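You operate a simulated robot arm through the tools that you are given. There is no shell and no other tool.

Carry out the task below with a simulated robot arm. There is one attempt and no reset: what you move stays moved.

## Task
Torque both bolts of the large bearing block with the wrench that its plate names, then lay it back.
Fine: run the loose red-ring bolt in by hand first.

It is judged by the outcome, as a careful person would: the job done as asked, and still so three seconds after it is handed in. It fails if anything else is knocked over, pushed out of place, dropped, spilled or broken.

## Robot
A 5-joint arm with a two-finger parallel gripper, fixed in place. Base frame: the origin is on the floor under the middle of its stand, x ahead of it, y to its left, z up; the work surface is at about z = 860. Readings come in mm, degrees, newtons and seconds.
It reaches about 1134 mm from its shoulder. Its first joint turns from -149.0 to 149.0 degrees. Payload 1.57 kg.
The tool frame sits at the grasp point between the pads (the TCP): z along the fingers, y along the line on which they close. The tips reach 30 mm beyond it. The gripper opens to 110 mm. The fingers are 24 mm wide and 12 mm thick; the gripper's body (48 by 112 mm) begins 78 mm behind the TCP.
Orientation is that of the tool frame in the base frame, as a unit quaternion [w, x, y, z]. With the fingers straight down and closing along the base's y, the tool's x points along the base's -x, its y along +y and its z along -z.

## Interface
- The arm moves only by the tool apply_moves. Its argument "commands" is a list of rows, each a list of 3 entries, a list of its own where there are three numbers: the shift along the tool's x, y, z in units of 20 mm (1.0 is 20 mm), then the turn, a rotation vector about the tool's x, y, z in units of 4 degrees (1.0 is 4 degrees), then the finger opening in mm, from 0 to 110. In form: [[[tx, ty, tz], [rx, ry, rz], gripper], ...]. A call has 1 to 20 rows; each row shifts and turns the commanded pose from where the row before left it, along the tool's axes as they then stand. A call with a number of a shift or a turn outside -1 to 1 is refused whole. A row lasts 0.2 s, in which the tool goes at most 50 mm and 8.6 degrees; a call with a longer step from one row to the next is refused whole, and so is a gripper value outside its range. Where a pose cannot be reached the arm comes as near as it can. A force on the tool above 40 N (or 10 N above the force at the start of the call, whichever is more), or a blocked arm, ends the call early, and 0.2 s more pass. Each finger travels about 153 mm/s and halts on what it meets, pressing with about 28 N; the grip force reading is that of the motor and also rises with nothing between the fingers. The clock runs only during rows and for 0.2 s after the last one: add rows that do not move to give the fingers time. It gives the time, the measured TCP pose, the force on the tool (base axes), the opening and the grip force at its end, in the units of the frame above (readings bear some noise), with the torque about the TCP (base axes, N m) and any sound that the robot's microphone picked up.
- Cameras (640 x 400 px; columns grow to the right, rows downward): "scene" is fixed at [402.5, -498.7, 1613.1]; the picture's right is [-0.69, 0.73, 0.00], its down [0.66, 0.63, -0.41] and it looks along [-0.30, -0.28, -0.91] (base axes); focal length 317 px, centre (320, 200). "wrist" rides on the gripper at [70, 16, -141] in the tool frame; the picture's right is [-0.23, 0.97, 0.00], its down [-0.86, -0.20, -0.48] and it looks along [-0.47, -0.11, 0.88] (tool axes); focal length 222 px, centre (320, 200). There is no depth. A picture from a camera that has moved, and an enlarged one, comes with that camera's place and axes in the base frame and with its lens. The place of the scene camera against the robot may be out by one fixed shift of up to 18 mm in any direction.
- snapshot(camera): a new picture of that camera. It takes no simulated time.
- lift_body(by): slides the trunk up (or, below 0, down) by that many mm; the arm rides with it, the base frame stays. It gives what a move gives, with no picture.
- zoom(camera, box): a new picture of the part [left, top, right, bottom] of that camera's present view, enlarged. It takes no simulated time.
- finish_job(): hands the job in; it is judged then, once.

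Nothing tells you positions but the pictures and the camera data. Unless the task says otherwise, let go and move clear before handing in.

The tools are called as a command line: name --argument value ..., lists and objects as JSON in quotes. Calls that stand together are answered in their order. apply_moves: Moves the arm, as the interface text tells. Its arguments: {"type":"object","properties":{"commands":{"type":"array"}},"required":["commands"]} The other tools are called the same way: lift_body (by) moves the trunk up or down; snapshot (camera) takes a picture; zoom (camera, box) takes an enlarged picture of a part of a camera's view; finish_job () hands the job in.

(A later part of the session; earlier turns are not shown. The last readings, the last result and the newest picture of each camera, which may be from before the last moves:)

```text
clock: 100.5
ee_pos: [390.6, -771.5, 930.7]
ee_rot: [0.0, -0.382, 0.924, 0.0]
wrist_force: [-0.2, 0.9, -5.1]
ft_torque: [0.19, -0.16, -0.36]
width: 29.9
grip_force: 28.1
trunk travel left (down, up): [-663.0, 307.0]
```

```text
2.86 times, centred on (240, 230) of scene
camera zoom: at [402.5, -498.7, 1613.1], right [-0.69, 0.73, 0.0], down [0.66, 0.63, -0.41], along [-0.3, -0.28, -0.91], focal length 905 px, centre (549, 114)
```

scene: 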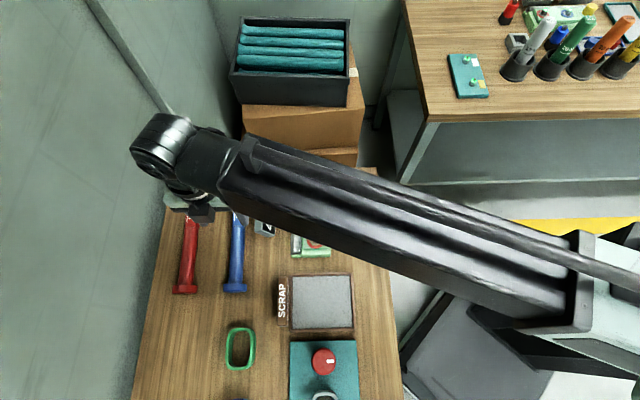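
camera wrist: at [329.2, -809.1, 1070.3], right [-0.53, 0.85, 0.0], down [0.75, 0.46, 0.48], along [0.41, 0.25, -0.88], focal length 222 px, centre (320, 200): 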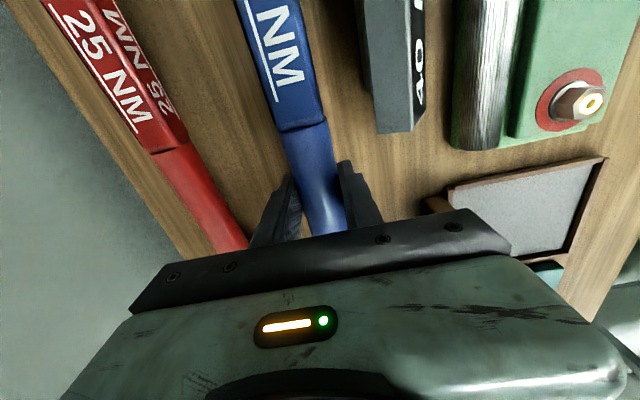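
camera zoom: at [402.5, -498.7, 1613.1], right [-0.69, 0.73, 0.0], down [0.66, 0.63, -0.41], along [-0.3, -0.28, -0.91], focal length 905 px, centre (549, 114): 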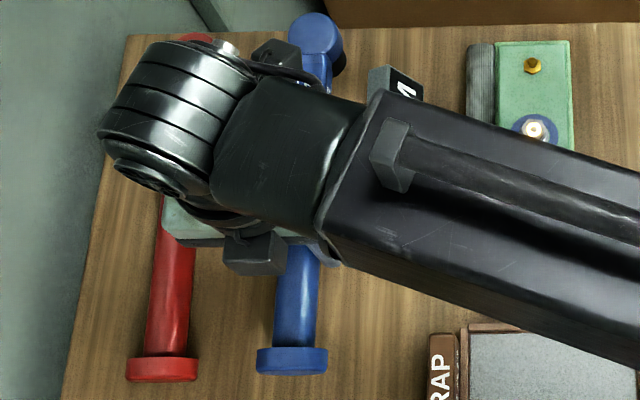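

zoom --camera "wrist" --box '[230, 100, 410, 250]'

zoom --camera "wrist" --box '[200, 0, 360, 120]'

```text
2.67 times, centred on (320, 175) of wrist
camera zoom: at [329.2, -809.1, 1070.3], right [-0.53, 0.85, 0.0], down [0.75, 0.46, 0.48], along [0.41, 0.25, -0.88], focal length 592 px, centre (320, 267)
```

zoom: 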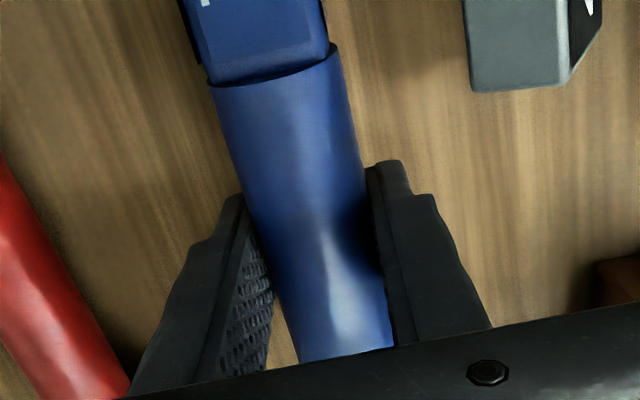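

```text
3.33 times, centred on (280, 60) of wrist
camera zoom: at [329.2, -809.1, 1070.3], right [-0.53, 0.85, 0.0], down [0.75, 0.46, 0.48], along [0.41, 0.25, -0.88], focal length 740 px, centre (453, 667)
```

zoom: 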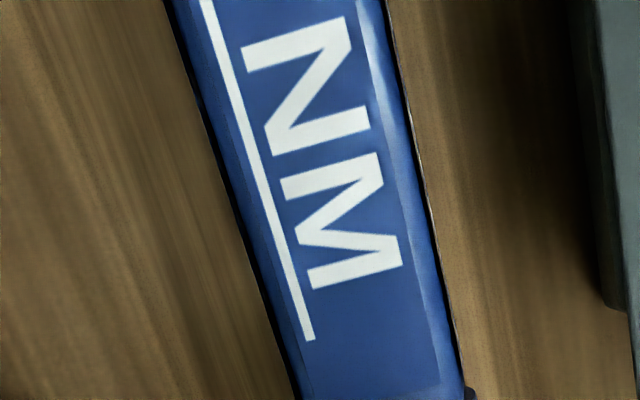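

The wrench is held level (about 4.5 N) with no droop. I'll raise it well clear and then locate the socket head precisely from the scene camera.

lift_body --by 70

zoom --camera "scene" --box '[200, 130, 270, 200]'

snapshot --camera "scene"

snapshot --camera "wrist"

```text
clock: 101.6
ee_pos: [390.6, -772.1, 998.9]
ee_rot: [-0.001, -0.381, 0.924, 0.0]
wrist_force: [0.3, 0.4, -4.1]
ft_torque: [0.25, -0.13, -0.32]
width: 30.1
grip_force: 27.7
trunk travel left (down, up): [-733.0, 237.0]
```

```text
5.71 times, centred on (235, 165) of scene
camera zoom: at [402.5, -498.7, 1613.1], right [-0.69, 0.73, 0.0], down [0.66, 0.63, -0.41], along [-0.3, -0.28, -0.91], focal length 1810 px, centre (806, 400)
```

zoom: 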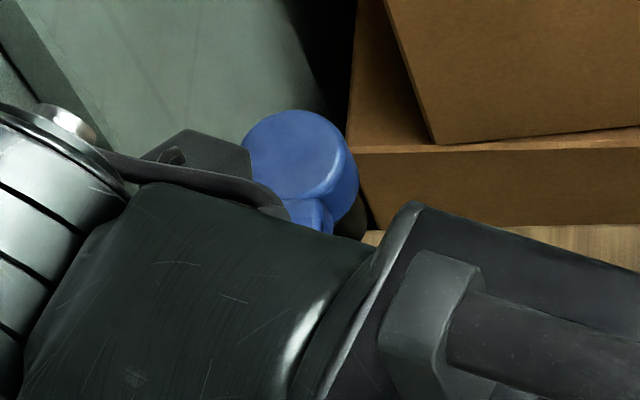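

```text
taken
```

scene: 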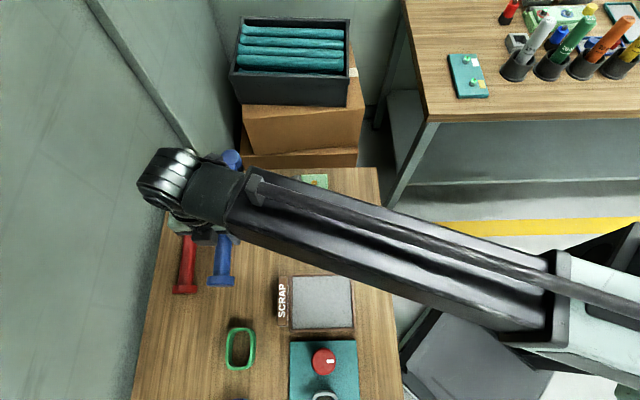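

```text
taken
camera wrist: at [329.2, -809.2, 1140.3], right [-0.53, 0.85, 0.0], down [0.75, 0.46, 0.48], along [0.41, 0.25, -0.88], focal length 222 px, centre (320, 200)
```

wrist: 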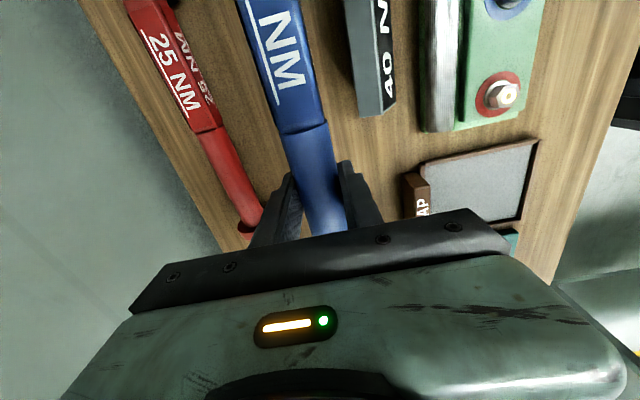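

The plate block is tall (ridge at about z≈930), so I must keep the handle clear of it when swinging. I'll check the SCRAP sign and tray height too before choosing the swing arcs.

zoom --camera "wrist" --box '[330, 60, 560, 220]'

zoom --camera "scene" --box '[210, 260, 400, 400]'

```text
2.50 times, centred on (445, 140) of wrist
camera zoom: at [329.2, -809.2, 1140.3], right [-0.53, 0.85, 0.0], down [0.75, 0.46, 0.48], along [0.41, 0.25, -0.88], focal length 555 px, centre (8, 350)
```

zoom: 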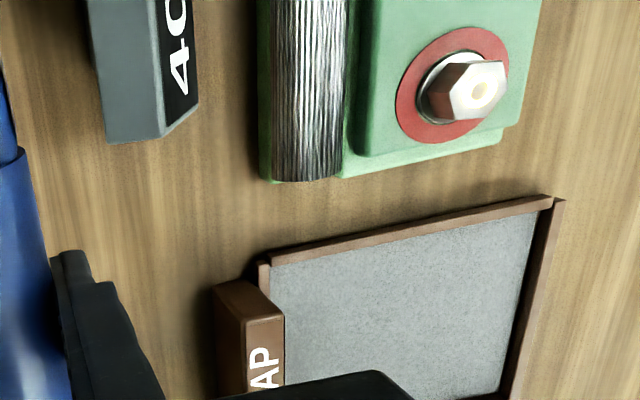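

```text
2.86 times, centred on (305, 330) of scene
camera zoom: at [402.5, -498.7, 1613.1], right [-0.69, 0.73, 0.0], down [0.66, 0.63, -0.41], along [-0.3, -0.28, -0.91], focal length 905 px, centre (363, -171)
```

zoom: 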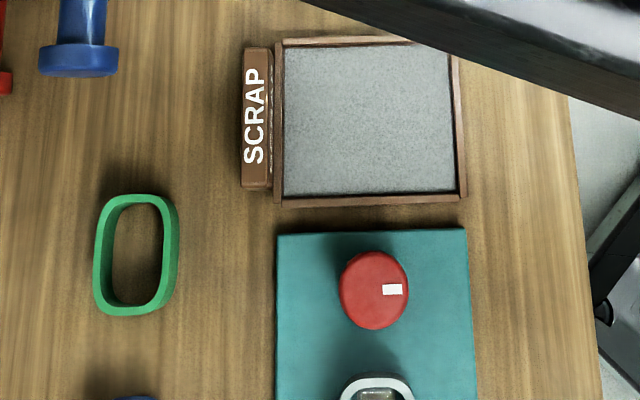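

The tall SCRAP sign and plate make the outer side cramped, but the robot side of the block is clear. Holding the wrench high, I'll test whether the arm can place it on the red bolt with the handle pointing to the robot side.

apply_moves --commands '[[[-0.542, 0.865, 0], [0, 0, 0], 24], [[-0.542, 0.865, 0], [0, 0, 0], 24], [[-0.542, 0.865, 0], [0, 0, 0], 24], [[-0.542, 0.865, 0], [0, 0, 0], 24], [[-0.542, 0.865, 0], [0, 0, 0], 24], [[-0.542, 0.865, 0], [0, 0, 0], 24], [[-0.542, 0.865, 0], [0, 0, 0], 24], [[-0.542, 0.865, 0], [0, 0, 0], 24], [[-0.542, 0.865, 0], [0, 0, 0], 24], [[-0.542, 0.865, 0], [0, 0, 0], 24], [[-0.542, 0.865, 0], [0, 0, 0], 24], [[-0.542, 0.865, 0], [0, 0, 0], 24], [[-0.542, 0.865, 0], [0, 0, 0], 24], [[-0.542, 0.865, 0], [0, 0, 0], 24], [[0, 0, 0], [0, 0, 0], 24]]'

snapshot --camera "scene"

snapshot --camera "wrist"

```text
clock: 104.8
ee_pos: [327.7, -490.5, 999.6]
ee_rot: [0.0, -0.382, 0.924, 0.0]
wrist_force: [0.0, 0.0, -4.6]
ft_torque: [0.13, -0.19, 0.4]
width: 30.2
grip_force: 27.5
trunk travel left (down, up): [-733.0, 237.0]
```

```text
taken
```

scene: 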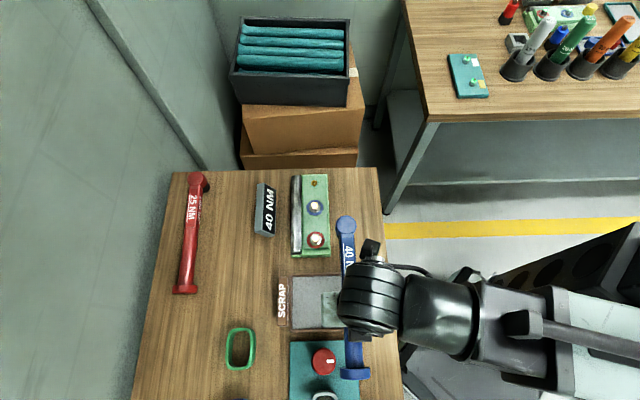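

```text
taken
camera wrist: at [266.4, -528.1, 1140.6], right [-0.53, 0.85, 0.0], down [0.75, 0.46, 0.48], along [0.41, 0.25, -0.88], focal length 222 px, centre (320, 200)
```

wrist: 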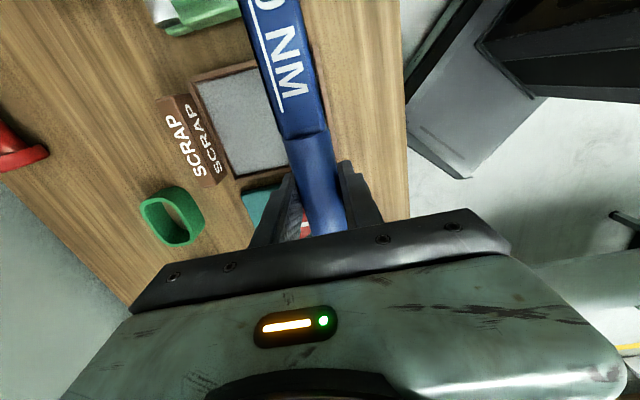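

apply_moves --commands '[[[0, 0, 0], [0, 0, -1], 24], [[0, 0, 0], [0, 0, -1], 24], [[0, 0, 0], [0, 0, -1], 24], [[0, 0, 0], [0, 0, -1], 24], [[0, 0, 0], [0, 0, -1], 24], [[0, 0, 0], [0, 0, 0], 24]]'

snapshot --camera "scene"

zoom --camera "scene" --box '[280, 190, 380, 260]'

```text
clock: 106.2
ee_pos: [327.0, -493.6, 999.3]
ee_rot: [0.0, -0.536, 0.844, -0.001]
wrist_force: [-1.3, 0.7, -4.4]
ft_torque: [0.18, -0.04, -0.35]
width: 29.8
grip_force: 27.8
trunk travel left (down, up): [-733.0, 237.0]
```

```text
taken
```

scene: 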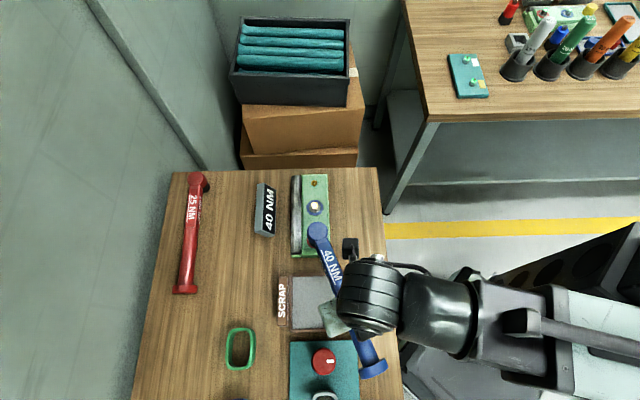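

```text
5.71 times, centred on (330, 225) of scene
camera zoom: at [402.5, -498.7, 1613.1], right [-0.69, 0.73, 0.0], down [0.66, 0.63, -0.41], along [-0.3, -0.28, -0.91], focal length 1810 px, centre (263, 57)
```

zoom: 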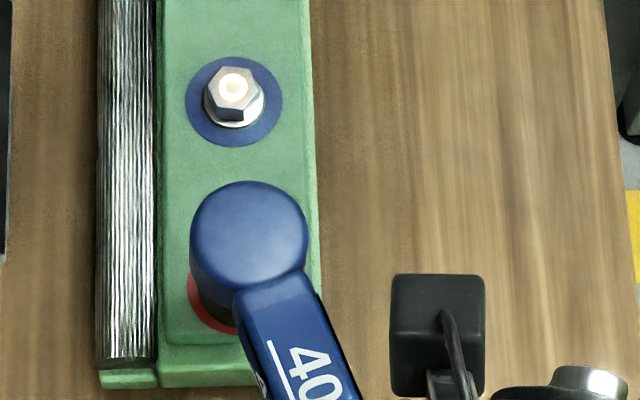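

zoom --camera "wrist" --box '[230, 100, 410, 250]'

zoom --camera "scene" --box '[290, 210, 410, 390]'

snapshot --camera "wrist"

```text
2.67 times, centred on (320, 175) of wrist
camera zoom: at [282.2, -548.7, 1140.5], right [-0.79, 0.62, 0.0], down [0.54, 0.69, 0.48], along [0.3, 0.38, -0.88], focal length 592 px, centre (320, 267)
```

zoom: 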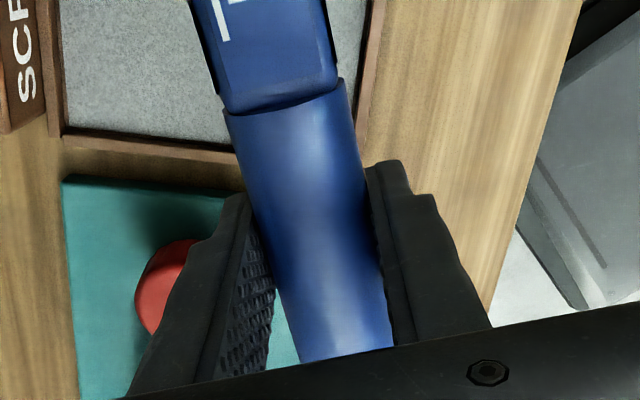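

```text
2.22 times, centred on (350, 300) of scene
camera zoom: at [402.5, -498.7, 1613.1], right [-0.69, 0.73, 0.0], down [0.66, 0.63, -0.41], along [-0.3, -0.28, -0.91], focal length 704 px, centre (253, -22)
```

zoom: 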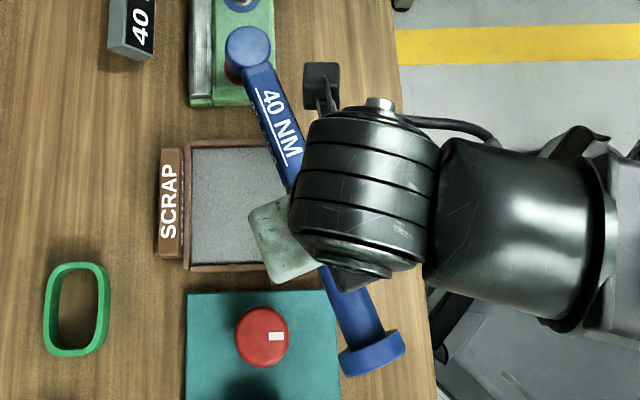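

```text
taken
camera wrist: at [282.2, -548.7, 1140.5], right [-0.79, 0.62, 0.0], down [0.54, 0.69, 0.48], along [0.3, 0.38, -0.88], focal length 222 px, centre (320, 200)
```

wrist: 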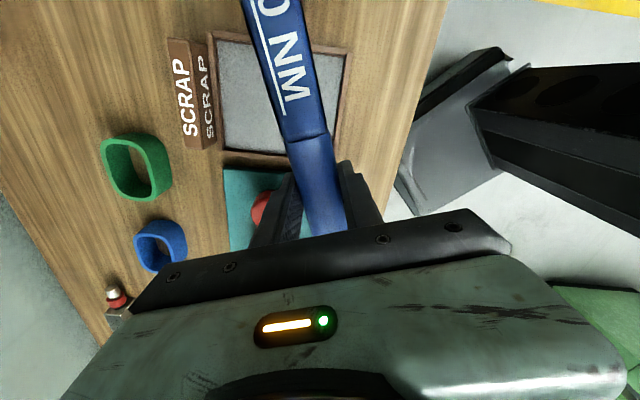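

zoom --camera "wrist" --box '[200, 0, 360, 120]'

zoom --camera "scene" --box '[300, 215, 345, 260]'

```text
3.33 times, centred on (280, 60) of wrist
camera zoom: at [282.2, -548.7, 1140.5], right [-0.79, 0.62, 0.0], down [0.54, 0.69, 0.48], along [0.3, 0.38, -0.88], focal length 740 px, centre (453, 667)
```

zoom: 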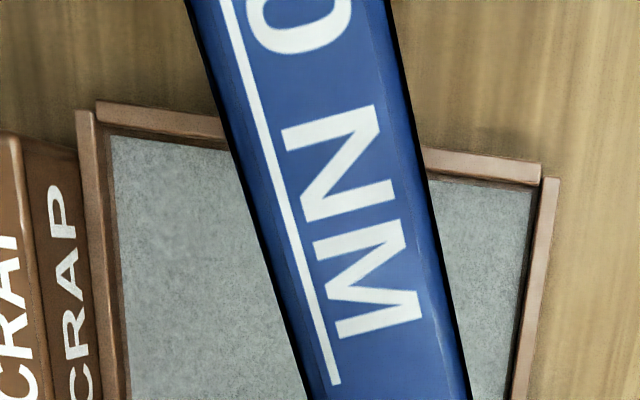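

```text
8.89 times, centred on (322, 238) of scene
camera zoom: at [402.5, -498.7, 1613.1], right [-0.69, 0.73, 0.0], down [0.66, 0.63, -0.41], along [-0.3, -0.28, -0.91], focal length 2816 px, centre (298, -133)
```

zoom: 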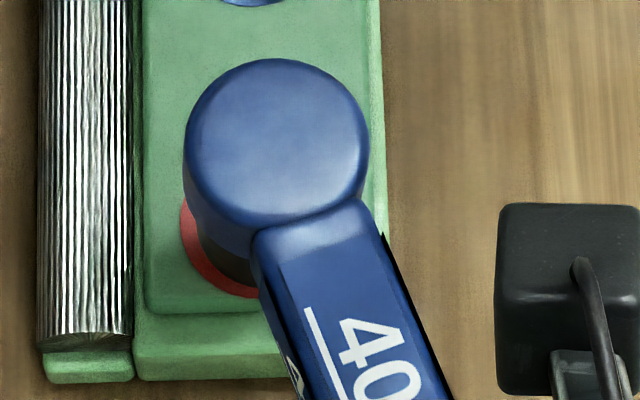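

The wrench has drooped head-down by about 14° because I held it too far from its balance point (about 125 mm from the head). I'll raise it, carry it slowly back to its place, set it down and regrip nearer the balance point.

lift_body --by 60

apply_moves --commands '[[[0, 0, 0], [0, 0, 0.5], 22], [[0, 0, 0], [0, 0, 0.5], 22], [[0, 0, 0], [0, 0, 0.5], 22], [[0, 0, 0], [0, 0, 0.5], 22], [[0, 0, 0], [0, 0, 0.5], 22], [[0, 0, 0], [0, 0, 0.5], 22], [[0, 0, 0], [0, 0, 0.5], 22], [[0, 0, 0], [0, 0, 0.5], 22], [[0, 0, 0], [0, 0, 0.5], 22], [[0, 0, 0], [0, 0, 0.5], 22]]'

snapshot --camera "scene"

```text
clock: 107.2
ee_pos: [327.4, -492.4, 1058.5]
ee_rot: [0.001, -0.536, 0.844, 0.0]
wrist_force: [0.6, -0.6, -4.0]
ft_torque: [0.11, -0.14, 0.38]
width: 29.7
grip_force: 27.7
trunk travel left (down, up): [-793.0, 177.0]
```

```text
clock: 109.4
ee_pos: [325.5, -493.2, 1059.1]
ee_rot: [0.001, -0.38, 0.925, -0.001]
wrist_force: [0.7, 0.6, -4.1]
ft_torque: [0.06, -0.13, -0.02]
width: 29.7
grip_force: 28.2
trunk travel left (down, up): [-793.0, 177.0]
```

```text
taken
```

scene: 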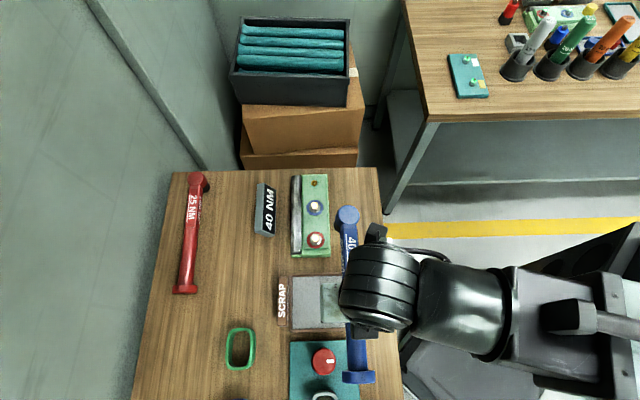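

apply_moves --commands '[[[0.2, -0.3, 0], [0, 0, 0], 22], [[0.271, -0.4325, 0], [0, 0, 0], 22], [[0.271, -0.4325, 0], [0, 0, 0], 22], [[0.271, -0.4325, 0], [0, 0, 0], 22], [[0.271, -0.4325, 0], [0, 0, 0], 22], [[0.271, -0.4325, 0], [0, 0, 0], 22], [[0.271, -0.4325, 0], [0, 0, 0], 22], [[0.271, -0.4325, 0], [0, 0, 0], 22], [[0.271, -0.4325, 0], [0, 0, 0], 22], [[0.271, -0.4325, 0], [0, 0, 0], 22], [[0.271, -0.4325, 0], [0, 0, 0], 22], [[0.271, -0.4325, 0], [0, 0, 0], 22], [[0.271, -0.4325, 0], [0, 0, 0], 22], [[0.271, -0.4325, 0], [0, 0, 0], 22], [[0.271, -0.4325, 0], [0, 0, 0], 22]]'

apply_moves --commands '[[[0.271, -0.4325, 0], [0, 0, 0], 22], [[0.271, -0.4325, 0], [0, 0, 0], 22], [[0.271, -0.4325, 0], [0, 0, 0], 22], [[0.271, -0.4325, 0], [0, 0, 0], 22], [[0.271, -0.4325, 0], [0, 0, 0], 22], [[0.271, -0.4325, 0], [0, 0, 0], 22], [[0.271, -0.4325, 0], [0, 0, 0], 22], [[0.271, -0.4325, 0], [0, 0, 0], 22], [[0.271, -0.4325, 0], [0, 0, 0], 22], [[0.271, -0.4325, 0], [0, 0, 0], 22], [[0.271, -0.4325, 0], [0, 0, 0], 22], [[0.271, -0.4325, 0], [0, 0, 0], 22], [[0.271, -0.4325, 0], [0, 0, 0], 22], [[0, 0, 0], [0, 0, 0], 22]]'

snapshot --camera "wrist"

snapshot --camera "scene"

```text
clock: 112.6
ee_pos: [360.3, -640.2, 1059.1]
ee_rot: [0.0, -0.382, 0.924, 0.0]
wrist_force: [-0.5, 0.4, -3.9]
ft_torque: [0.11, -0.14, 0.03]
width: 29.8
grip_force: 28.2
trunk travel left (down, up): [-793.0, 177.0]
```

```text
clock: 115.6
ee_pos: [390.3, -767.4, 1059.2]
ee_rot: [0.0, -0.382, 0.924, 0.0]
wrist_force: [0.3, -0.7, -4.6]
ft_torque: [0.13, -0.13, -0.01]
width: 29.8
grip_force: 27.6
trunk travel left (down, up): [-793.0, 177.0]
```

```text
taken
camera wrist: at [329.0, -806.8, 1200.3], right [-0.53, 0.85, 0.0], down [0.75, 0.46, 0.48], along [0.41, 0.25, -0.88], focal length 222 px, centre (320, 200)
```

wrist: 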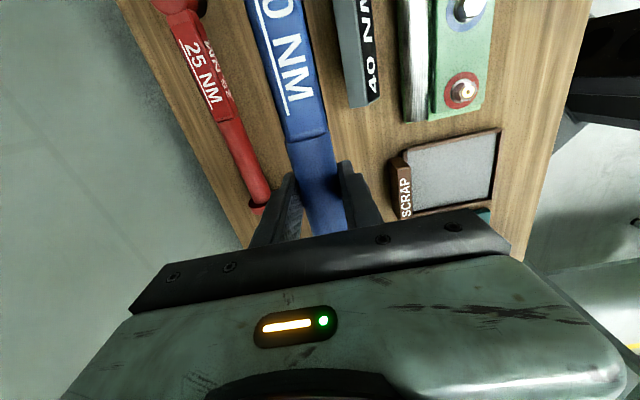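

```text
taken
```

scene: 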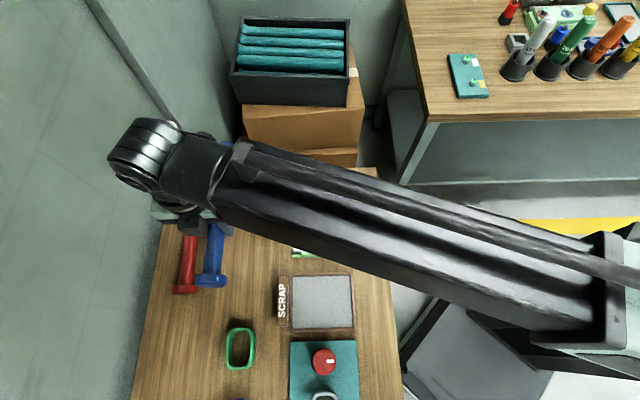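

apply_moves --commands '[[[0.18, -0.064, 0], [0, 0, 0], 22], [[0.18, 0, 0], [0, 0, 0], 22], [[0, 0, 0], [0, 0, 0], 22]]'

lift_body --by -105

snapshot --camera "wrist"

zoom --camera "scene" --box '[160, 140, 320, 300]'

```text
clock: 116.4
ee_pos: [386.3, -775.9, 1059.8]
ee_rot: [0.0, -0.382, 0.924, 0.0]
wrist_force: [0.2, 0.2, -4.0]
ft_torque: [0.12, -0.13, 0.02]
width: 29.9
grip_force: 28.1
trunk travel left (down, up): [-793.0, 177.0]
```

```text
clock: 117.8
ee_pos: [385.5, -775.2, 955.3]
ee_rot: [-0.001, -0.382, 0.924, 0.001]
wrist_force: [0.9, 0.3, -4.1]
ft_torque: [0.15, -0.07, 0.01]
width: 29.5
grip_force: 28.7
trunk travel left (down, up): [-688.0, 282.0]
```

```text
taken
camera wrist: at [324.7, -813.2, 1095.4], right [-0.53, 0.85, 0.0], down [0.75, 0.46, 0.48], along [0.41, 0.25, -0.88], focal length 222 px, centre (320, 200)
```

wrist: 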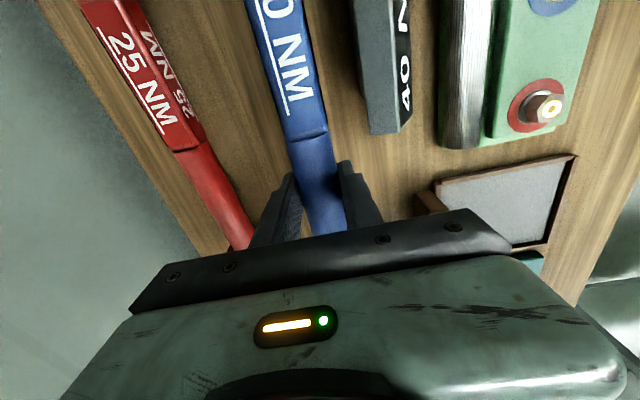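

```text
2.50 times, centred on (240, 220) of scene
camera zoom: at [402.5, -498.7, 1613.1], right [-0.69, 0.73, 0.0], down [0.66, 0.63, -0.41], along [-0.3, -0.28, -0.91], focal length 792 px, centre (520, 150)
```

zoom: 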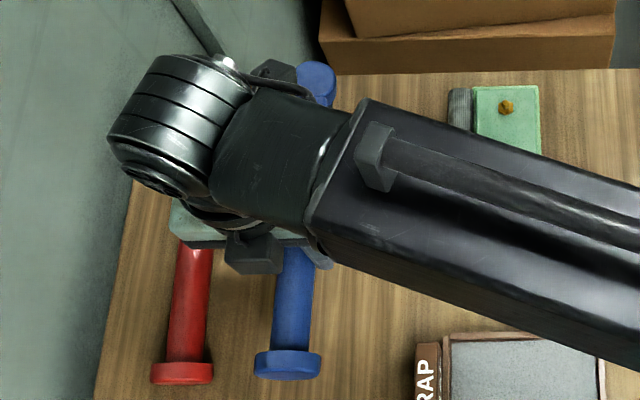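

lift_body --by -18

lift_body --by -8

lift_body --by -8

```text
clock: 118.4
ee_pos: [386.0, -775.8, 937.1]
ee_rot: [0.0, -0.382, 0.924, 0.0]
wrist_force: [0.6, 0.3, -4.4]
ft_torque: [0.1, -0.16, 0.02]
width: 29.8
grip_force: 28.1
trunk travel left (down, up): [-670.0, 300.0]
```

```text
clock: 119.0
ee_pos: [385.6, -774.5, 928.9]
ee_rot: [0.0, -0.382, 0.924, 0.0]
wrist_force: [-0.3, 0.4, -4.1]
ft_torque: [0.12, -0.09, -0.04]
width: 29.8
grip_force: 28.2
trunk travel left (down, up): [-662.0, 308.0]
```

```text
clock: 119.6
ee_pos: [385.3, -774.6, 920.2]
ee_rot: [0.0, -0.382, 0.924, 0.0]
wrist_force: [-0.3, 0.2, -3.1]
ft_torque: [0.13, -0.12, 0.0]
width: 29.7
grip_force: 27.5
trunk travel left (down, up): [-654.0, 316.0]
```

lift_body --by -6

lift_body --by -6

lift_body --by -6

snapshot --camera "wrist"

```text
clock: 120.1
ee_pos: [385.8, -774.8, 914.4]
ee_rot: [0.0, -0.381, 0.924, 0.0]
wrist_force: [0.0, -0.3, -2.2]
ft_torque: [-0.01, 0.07, -0.06]
width: 29.6
grip_force: 28.0
trunk travel left (down, up): [-648.0, 322.0]
```

```text
clock: 120.7
ee_pos: [386.3, -775.7, 908.1]
ee_rot: [0.0, -0.381, 0.925, 0.0]
wrist_force: [0.3, 0.9, -1.7]
ft_torque: [-0.03, 0.12, -0.08]
width: 29.6
grip_force: 28.1
trunk travel left (down, up): [-642.0, 328.0]
```

```text
clock: 121.2
ee_pos: [385.7, -773.0, 903.4]
ee_rot: [0.0, -0.382, 0.924, 0.0]
wrist_force: [2.4, -0.4, 4.2]
ft_torque: [-0.1, 0.06, 0.04]
width: 29.8
grip_force: 28.1
trunk travel left (down, up): [-636.0, 334.0]
```

```text
taken
camera wrist: at [324.8, -812.6, 1043.9], right [-0.53, 0.85, 0.0], down [0.75, 0.46, 0.48], along [0.41, 0.25, -0.88], focal length 222 px, centre (320, 200)
```

wrist: 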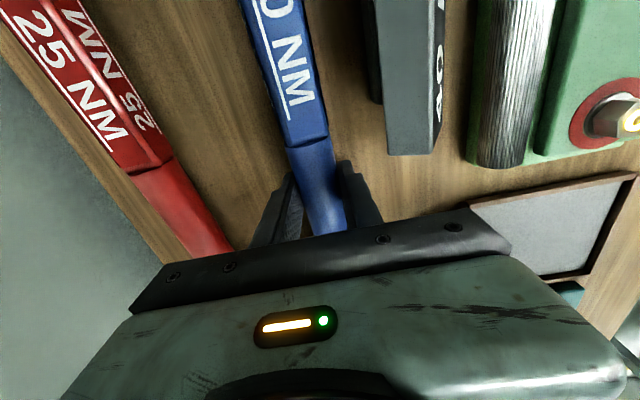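

apply_moves --commands '[[[0, 0, 0], [0, 0, 0], 34], [[0, 0, 0], [0, 0, 0], 40], [[0, 0, 0], [0, 0, 0], 44], [[0, 0, 0], [0, 0, 0], 44]]'

snapshot --camera "wrist"

zoom --camera "scene" --box '[160, 160, 320, 300]'

```text
clock: 122.2
ee_pos: [385.3, -774.8, 902.4]
ee_rot: [0.0, -0.382, 0.924, 0.0]
wrist_force: [0.4, -1.0, -0.6]
ft_torque: [0.0, -0.01, 0.02]
width: 44.7
grip_force: 0.2
trunk travel left (down, up): [-636.0, 334.0]
```

```text
taken
camera wrist: at [324.6, -813.0, 1043.6], right [-0.53, 0.85, 0.0], down [0.75, 0.46, 0.48], along [0.41, 0.25, -0.88], focal length 222 px, centre (320, 200)
```

wrist: 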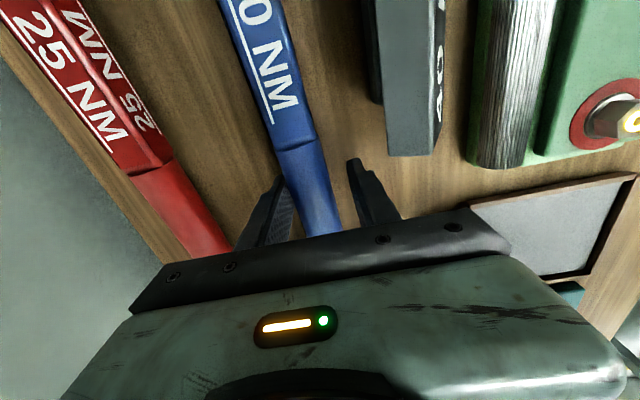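

```text
2.86 times, centred on (240, 230) of scene
camera zoom: at [402.5, -498.7, 1613.1], right [-0.69, 0.73, 0.0], down [0.66, 0.63, -0.41], along [-0.3, -0.28, -0.91], focal length 905 px, centre (549, 114)
```

zoom: 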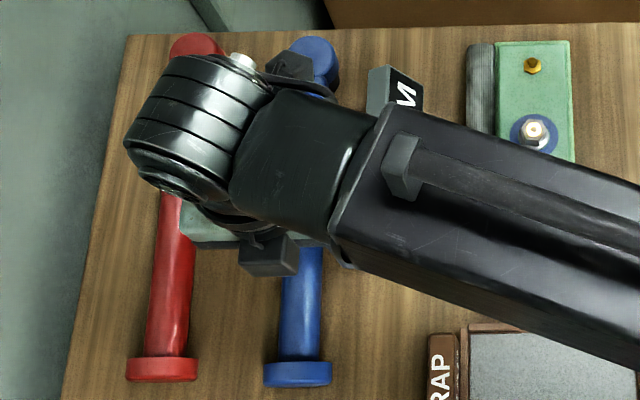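

lift_body --by 120

snapshot --camera "wrist"

zoom --camera "wrist" --box '[220, 0, 380, 240]'

```text
clock: 123.7
ee_pos: [386.0, -773.4, 1022.5]
ee_rot: [-0.001, -0.382, 0.924, 0.0]
wrist_force: [0.0, -0.2, 0.1]
ft_torque: [0.0, -0.03, 0.01]
width: 44.1
grip_force: 0.0
trunk travel left (down, up): [-756.0, 214.0]
```

```text
taken
camera wrist: at [324.6, -813.0, 1163.6], right [-0.53, 0.85, 0.0], down [0.75, 0.46, 0.48], along [0.41, 0.25, -0.88], focal length 222 px, centre (320, 200)
```

wrist: 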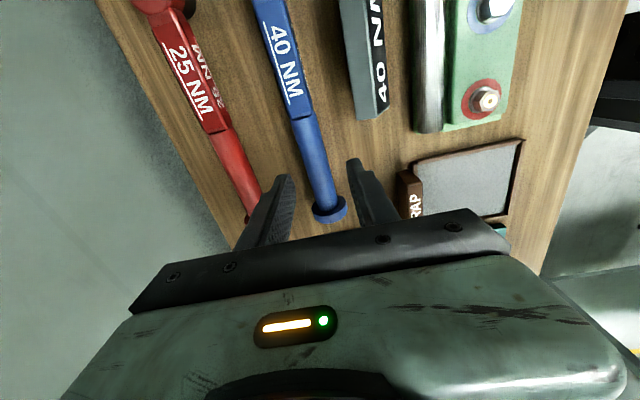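

```text
1.67 times, centred on (300, 120) of wrist
camera zoom: at [324.6, -813.0, 1163.6], right [-0.53, 0.85, 0.0], down [0.75, 0.46, 0.48], along [0.41, 0.25, -0.88], focal length 370 px, centre (353, 333)
```

zoom: 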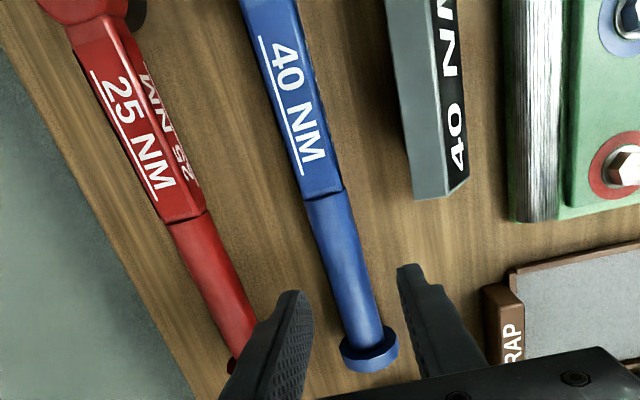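

The wrench is back on the bench, but it shifted outward about 10–15 mm when released. I'll look from both cameras to see how it lies.

apply_moves --commands '[[[0, 1, 0], [0, 0, 0], 60], [[0, 1, 0], [0, 0, 0], 60], [[0, 1, 0], [0, 0, 0], 60], [[0, 1, 0], [0, 0, 0], 60], [[0, 1, 0], [0, 0, 0], 60], [[0, 1, 0], [0, 0, 0], 60], [[0, 1, 0], [0, 0, 0], 60], [[0, 1, 0], [0, 0, 0], 60], [[0, 0, 0], [0, 0, 0], 60]]'

snapshot --camera "scene"

zoom --camera "scene" --box '[160, 160, 340, 310]'

snapshot --camera "wrist"

```text
clock: 125.7
ee_pos: [274.0, -662.8, 1022.3]
ee_rot: [-0.001, -0.382, 0.924, -0.001]
wrist_force: [-0.2, -0.6, -0.6]
ft_torque: [0.02, -0.02, 0.02]
width: 60.0
grip_force: 0.0
trunk travel left (down, up): [-756.0, 214.0]
```

```text
taken
```

scene: 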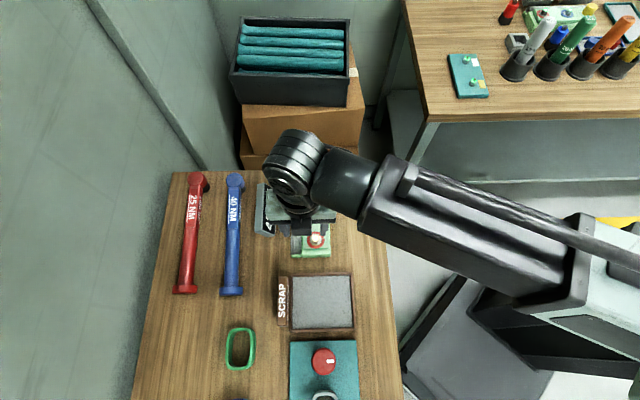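

```text
2.67 times, centred on (250, 235) of scene
camera zoom: at [402.5, -498.7, 1613.1], right [-0.69, 0.73, 0.0], down [0.66, 0.63, -0.41], along [-0.3, -0.28, -0.91], focal length 845 px, centre (507, 107)
```

zoom: 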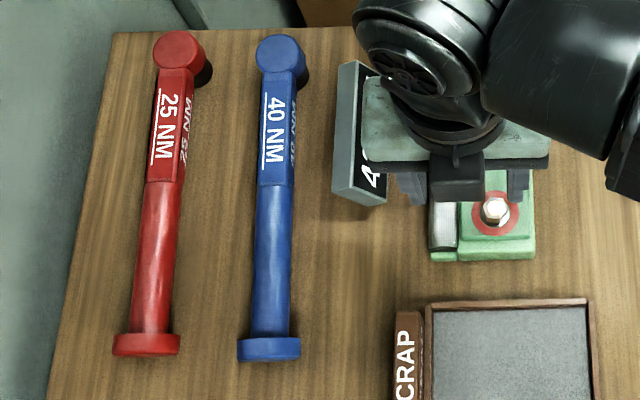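

```text
taken
camera wrist: at [211.2, -699.7, 1163.7], right [-0.53, 0.85, 0.0], down [0.75, 0.46, 0.48], along [0.41, 0.25, -0.88], focal length 222 px, centre (320, 200)
```

wrist: 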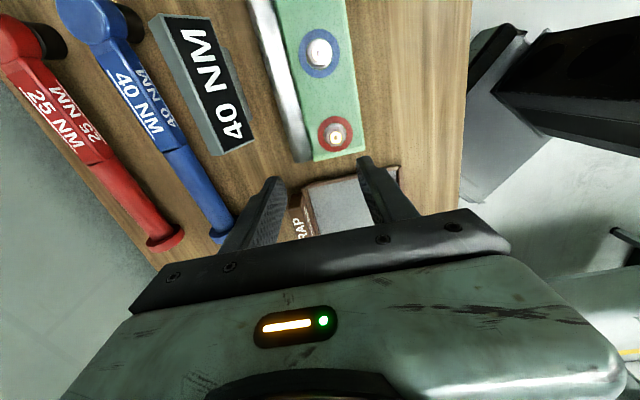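

zoom --camera "wrist" --box '[60, 0, 260, 130]'

zoom --camera "wrist" --box '[130, 120, 290, 250]'

```text
3.08 times, centred on (160, 65) of wrist
camera zoom: at [211.2, -699.7, 1163.7], right [-0.53, 0.85, 0.0], down [0.75, 0.46, 0.48], along [0.41, 0.25, -0.88], focal length 684 px, centre (812, 615)
```

zoom: 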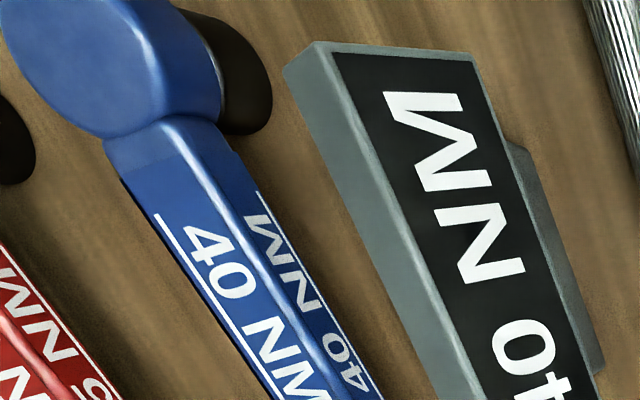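

```text
3.08 times, centred on (210, 185) of wrist
camera zoom: at [211.2, -699.7, 1163.7], right [-0.53, 0.85, 0.0], down [0.75, 0.46, 0.48], along [0.41, 0.25, -0.88], focal length 684 px, centre (658, 246)
```

zoom: 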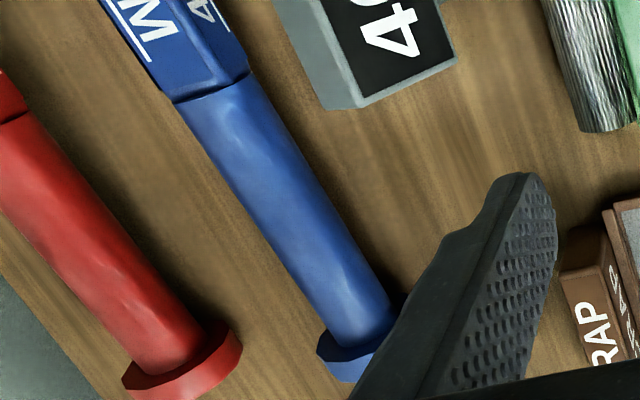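

The axis height looks like about 894 mm, and the wrench now lies about 2° rotated and 15 mm outward of its old place. I'll regrip it about 144 mm from the head, nearer its balance point.

apply_moves --commands '[[[0.1217, -0.968, 0], [0, 0, 0], 60], [[0.1217, -0.968, 0], [0, 0, 0], 60], [[0.1217, -0.968, 0], [0, 0, 0], 60], [[0.1217, -0.968, 0], [0, 0, 0], 60], [[0.1217, -0.968, 0], [0, 0, 0], 60], [[0.1217, -0.968, 0], [0, 0, 0], 60], [[0.1217, -0.968, 0], [0, 0, 0], 60], [[0.1217, -0.968, 0], [0, 0, 0], 60], [[0.1217, -0.968, 0], [0, 0, 0], 60], [[0, 0, 0], [0, 0, -0.55], 60], [[0, 0, 0], [0, 0, 0], 60]]'

snapshot --camera "wrist"

zoom --camera "wrist" --box '[240, 60, 400, 220]'

```text
clock: 128.1
ee_pos: [381.3, -800.0, 1022.8]
ee_rot: [0.0, -0.399, 0.917, 0.0]
wrist_force: [0.5, 0.0, 0.4]
ft_torque: [-0.01, -0.01, -0.01]
width: 59.8
grip_force: 0.0
trunk travel left (down, up): [-756.0, 214.0]
```

```text
taken
camera wrist: at [321.3, -840.8, 1163.7], right [-0.56, 0.83, 0.0], down [0.73, 0.49, 0.48], along [0.4, 0.27, -0.88], focal length 222 px, centre (320, 200)
```

wrist: 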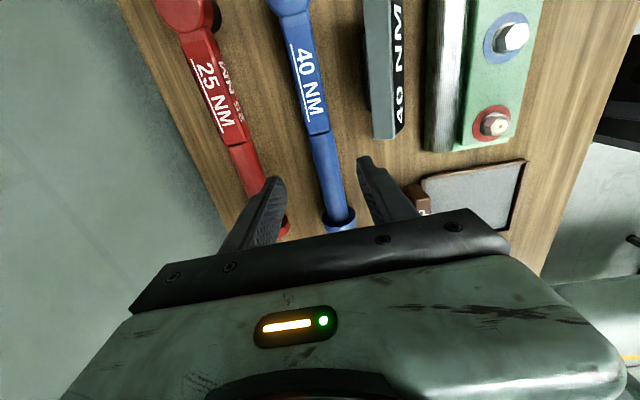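

```text
2.50 times, centred on (320, 140) of wrist
camera zoom: at [321.3, -840.8, 1163.7], right [-0.56, 0.83, 0.0], down [0.73, 0.49, 0.48], along [0.4, 0.27, -0.88], focal length 555 px, centre (320, 350)
```

zoom: 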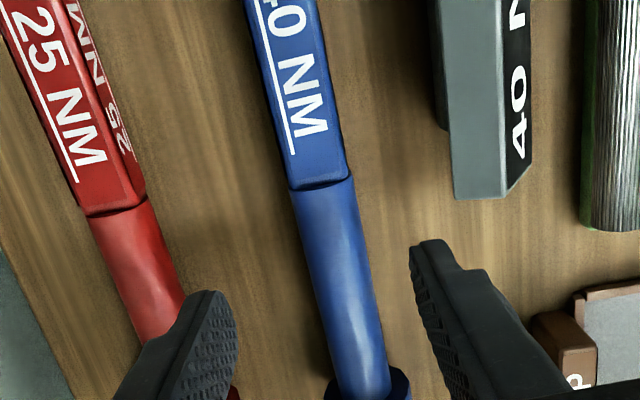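

apply_moves --commands '[[[0, 0.15, 0], [0, 0, 0], 48], [[0, 0, 0], [0, 0, 0], 48]]'

lift_body --by -110

zoom --camera "wrist" --box '[230, 90, 410, 240]'

```text
clock: 128.7
ee_pos: [378.9, -798.5, 1022.9]
ee_rot: [-0.001, -0.399, 0.917, 0.0]
wrist_force: [-0.1, -0.6, 0.1]
ft_torque: [0.01, -0.03, 0.0]
width: 48.0
grip_force: 0.1
trunk travel left (down, up): [-756.0, 214.0]
```

```text
clock: 130.1
ee_pos: [378.4, -798.0, 912.3]
ee_rot: [0.001, -0.4, 0.917, 0.001]
wrist_force: [0.1, -0.3, -0.2]
ft_torque: [-0.02, 0.04, 0.02]
width: 47.8
grip_force: 0.1
trunk travel left (down, up): [-646.0, 324.0]
```

```text
2.67 times, centred on (320, 165) of wrist
camera zoom: at [318.5, -838.8, 1053.7], right [-0.56, 0.83, 0.0], down [0.73, 0.49, 0.48], along [0.4, 0.27, -0.88], focal length 592 px, centre (320, 293)
```

zoom: 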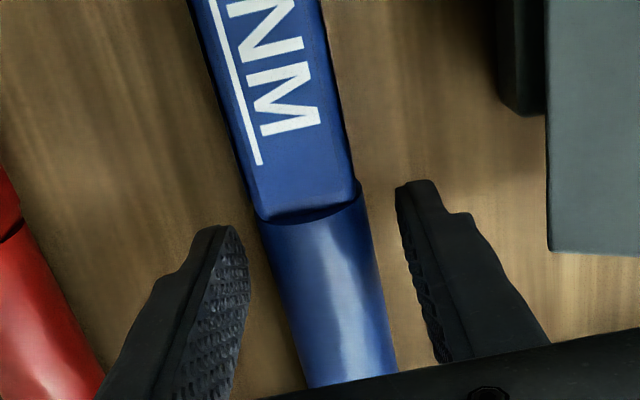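

lift_body --by -17

apply_moves --commands '[[[0, 0, 0], [0, 0, 0], 40], [[0, 0, 0], [0, 0, 0], 34], [[0, 0, 0], [0, 0, 0], 20], [[0, 0, 0], [0, 0, 0], 20], [[0, 0, 0], [0, 0, 0], 20]]'

zoom --camera "wrist" --box '[230, 90, 410, 240]'

```text
clock: 130.8
ee_pos: [378.6, -798.4, 895.3]
ee_rot: [0.0, -0.4, 0.917, 0.0]
wrist_force: [0.0, -1.0, -0.8]
ft_torque: [-0.02, -0.01, 0.0]
width: 48.0
grip_force: 0.0
trunk travel left (down, up): [-629.0, 341.0]
```

```text
clock: 132.0
ee_pos: [378.0, -798.9, 896.2]
ee_rot: [0.0, -0.399, 0.917, 0.0]
wrist_force: [-0.6, 1.2, 1.8]
ft_torque: [-0.04, 0.01, 0.36]
width: 30.1
grip_force: 28.5
trunk travel left (down, up): [-629.0, 341.0]
```

```text
2.67 times, centred on (320, 165) of wrist
camera zoom: at [318.5, -838.7, 1036.7], right [-0.56, 0.83, 0.0], down [0.73, 0.49, 0.48], along [0.4, 0.27, -0.88], focal length 592 px, centre (320, 293)
```

zoom: 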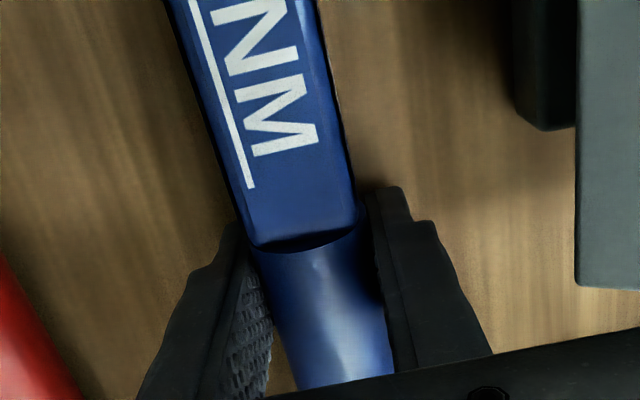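

lift_body --by 10

lift_body --by 70

zoom --camera "wrist" --box '[230, 90, 410, 240]'

zoom --camera "wrist" --box '[200, 0, 360, 120]'

```text
clock: 132.6
ee_pos: [378.1, -800.1, 906.2]
ee_rot: [0.0, -0.4, 0.917, 0.0]
wrist_force: [-0.3, -0.5, -4.4]
ft_torque: [0.05, -0.05, -0.33]
width: 29.7
grip_force: 27.5
trunk travel left (down, up): [-639.0, 331.0]
```

```text
clock: 133.6
ee_pos: [377.0, -799.5, 974.4]
ee_rot: [-0.001, -0.4, 0.917, 0.0]
wrist_force: [0.1, -0.1, -4.5]
ft_torque: [0.04, 0.03, -0.05]
width: 30.0
grip_force: 28.3
trunk travel left (down, up): [-709.0, 261.0]
```

```text
2.67 times, centred on (320, 165) of wrist
camera zoom: at [318.7, -839.2, 1116.2], right [-0.56, 0.83, 0.0], down [0.73, 0.49, 0.48], along [0.4, 0.27, -0.88], focal length 592 px, centre (320, 293)
```

zoom: 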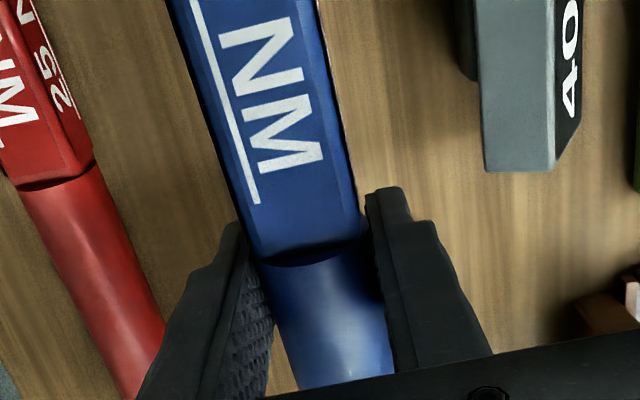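

```text
3.33 times, centred on (280, 60) of wrist
camera zoom: at [318.7, -839.2, 1116.2], right [-0.56, 0.83, 0.0], down [0.73, 0.49, 0.48], along [0.4, 0.27, -0.88], focal length 740 px, centre (453, 667)
```

zoom: 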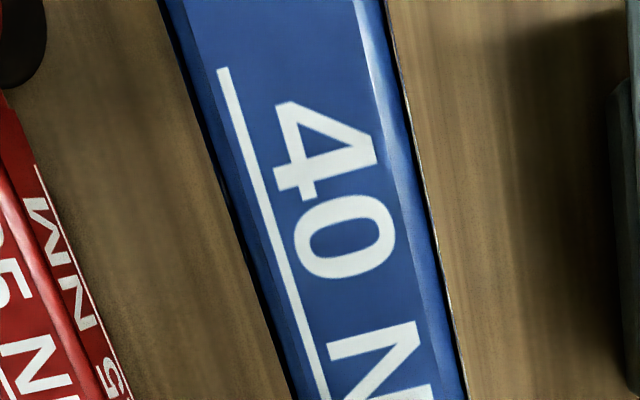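

Balanced now (torque only about 0.05 N·m). I'll raise it further and carry it slowly over to the red bolt with the handle on the robot side.

lift_body --by 40

apply_moves --commands '[[[-0.1, 0.25, 0], [0, 0, 0], 20], [[-0.2, 0.45, 0], [0, 0, 0], 20], [[-0.271, 0.581, 0], [0, 0, 0], 20], [[-0.271, 0.581, 0], [0, 0, 0], 20], [[-0.271, 0.581, 0], [0, 0, 0], 20], [[-0.271, 0.581, 0], [0, 0, 0], 20], [[-0.271, 0.581, 0], [0, 0, 0], 20], [[-0.271, 0.581, 0], [0, 0, 0], 20], [[-0.271, 0.581, 0], [0, 0, 0], 20], [[-0.271, 0.581, 0], [0, 0, 0], 20], [[-0.271, 0.581, 0], [0, 0, 0], 20], [[-0.271, 0.581, 0], [0, 0, 0], 20], [[-0.271, 0.581, 0], [0, 0, 0], 20], [[-0.271, 0.581, 0], [0, 0, 0], 20], [[-0.271, 0.581, 0], [0, 0, 0], 20], [[-0.271, 0.581, 0], [0, 0, 0], 20], [[-0.271, 0.581, 0], [0, 0, 0], 20], [[-0.271, 0.581, 0], [0, 0, 0], 20], [[-0.271, 0.581, 0], [0, 0, 0], 20], [[-0.271, 0.581, 0], [0, 0, 0], 20]]'

apply_moves --commands '[[[-0.271, 0.581, 0], [0, 0, 0], 20], [[-0.271, 0.581, 0], [0, 0, 0], 20], [[-0.271, 0.581, 0], [0, 0, 0], 20], [[-0.271, 0.581, 0], [0, 0, 0], 20], [[-0.2, 0.35, 0], [0, 0, 0], 20], [[-0.05, 0.1, 0], [0, 0, 0], 20], [[0, 0, 0], [0, 0, 0], 20]]'

snapshot --camera "scene"

zoom --camera "wrist" --box '[230, 90, 410, 240]'

```text
clock: 134.5
ee_pos: [378.8, -798.3, 1015.7]
ee_rot: [0.0, -0.399, 0.917, 0.0]
wrist_force: [-0.7, 0.4, -4.8]
ft_torque: [0.01, -0.02, 0.05]
width: 30.5
grip_force: 28.0
trunk travel left (down, up): [-749.0, 221.0]
```

```text
clock: 138.7
ee_pos: [285.1, -571.3, 1015.5]
ee_rot: [-0.001, -0.4, 0.916, 0.0]
wrist_force: [-0.2, 0.4, -3.3]
ft_torque: [0.03, -0.03, -0.04]
width: 30.1
grip_force: 28.4
trunk travel left (down, up): [-749.0, 221.0]
```

```text
clock: 140.3
ee_pos: [262.6, -514.6, 1015.4]
ee_rot: [0.0, -0.399, 0.917, -0.001]
wrist_force: [0.1, -0.8, -4.3]
ft_torque: [0.02, 0.0, -0.01]
width: 30.3
grip_force: 28.5
trunk travel left (down, up): [-749.0, 221.0]
```

```text
taken
```

scene: 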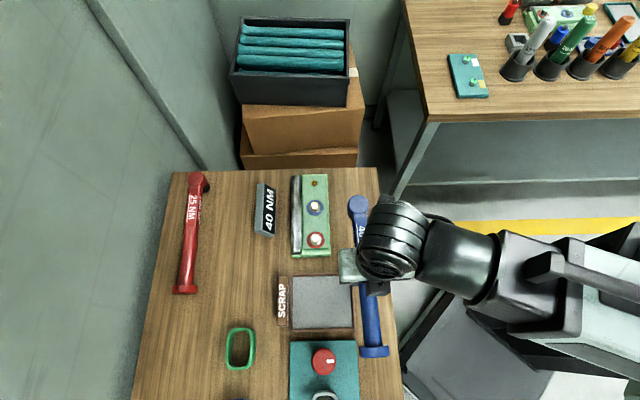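

```text
2.67 times, centred on (320, 165) of wrist
camera zoom: at [202.9, -554.2, 1156.5], right [-0.56, 0.83, 0.0], down [0.73, 0.49, 0.48], along [0.4, 0.27, -0.88], focal length 592 px, centre (320, 293)
```

zoom: 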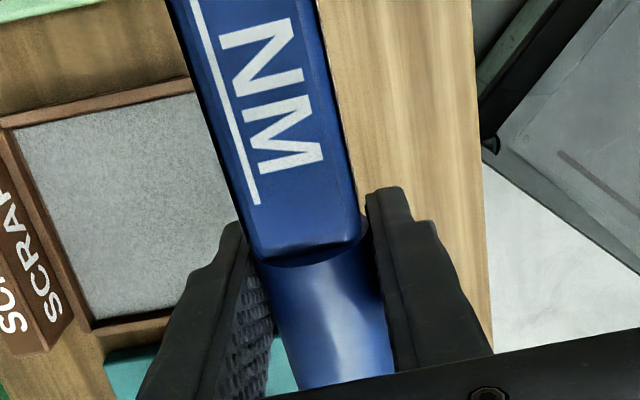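

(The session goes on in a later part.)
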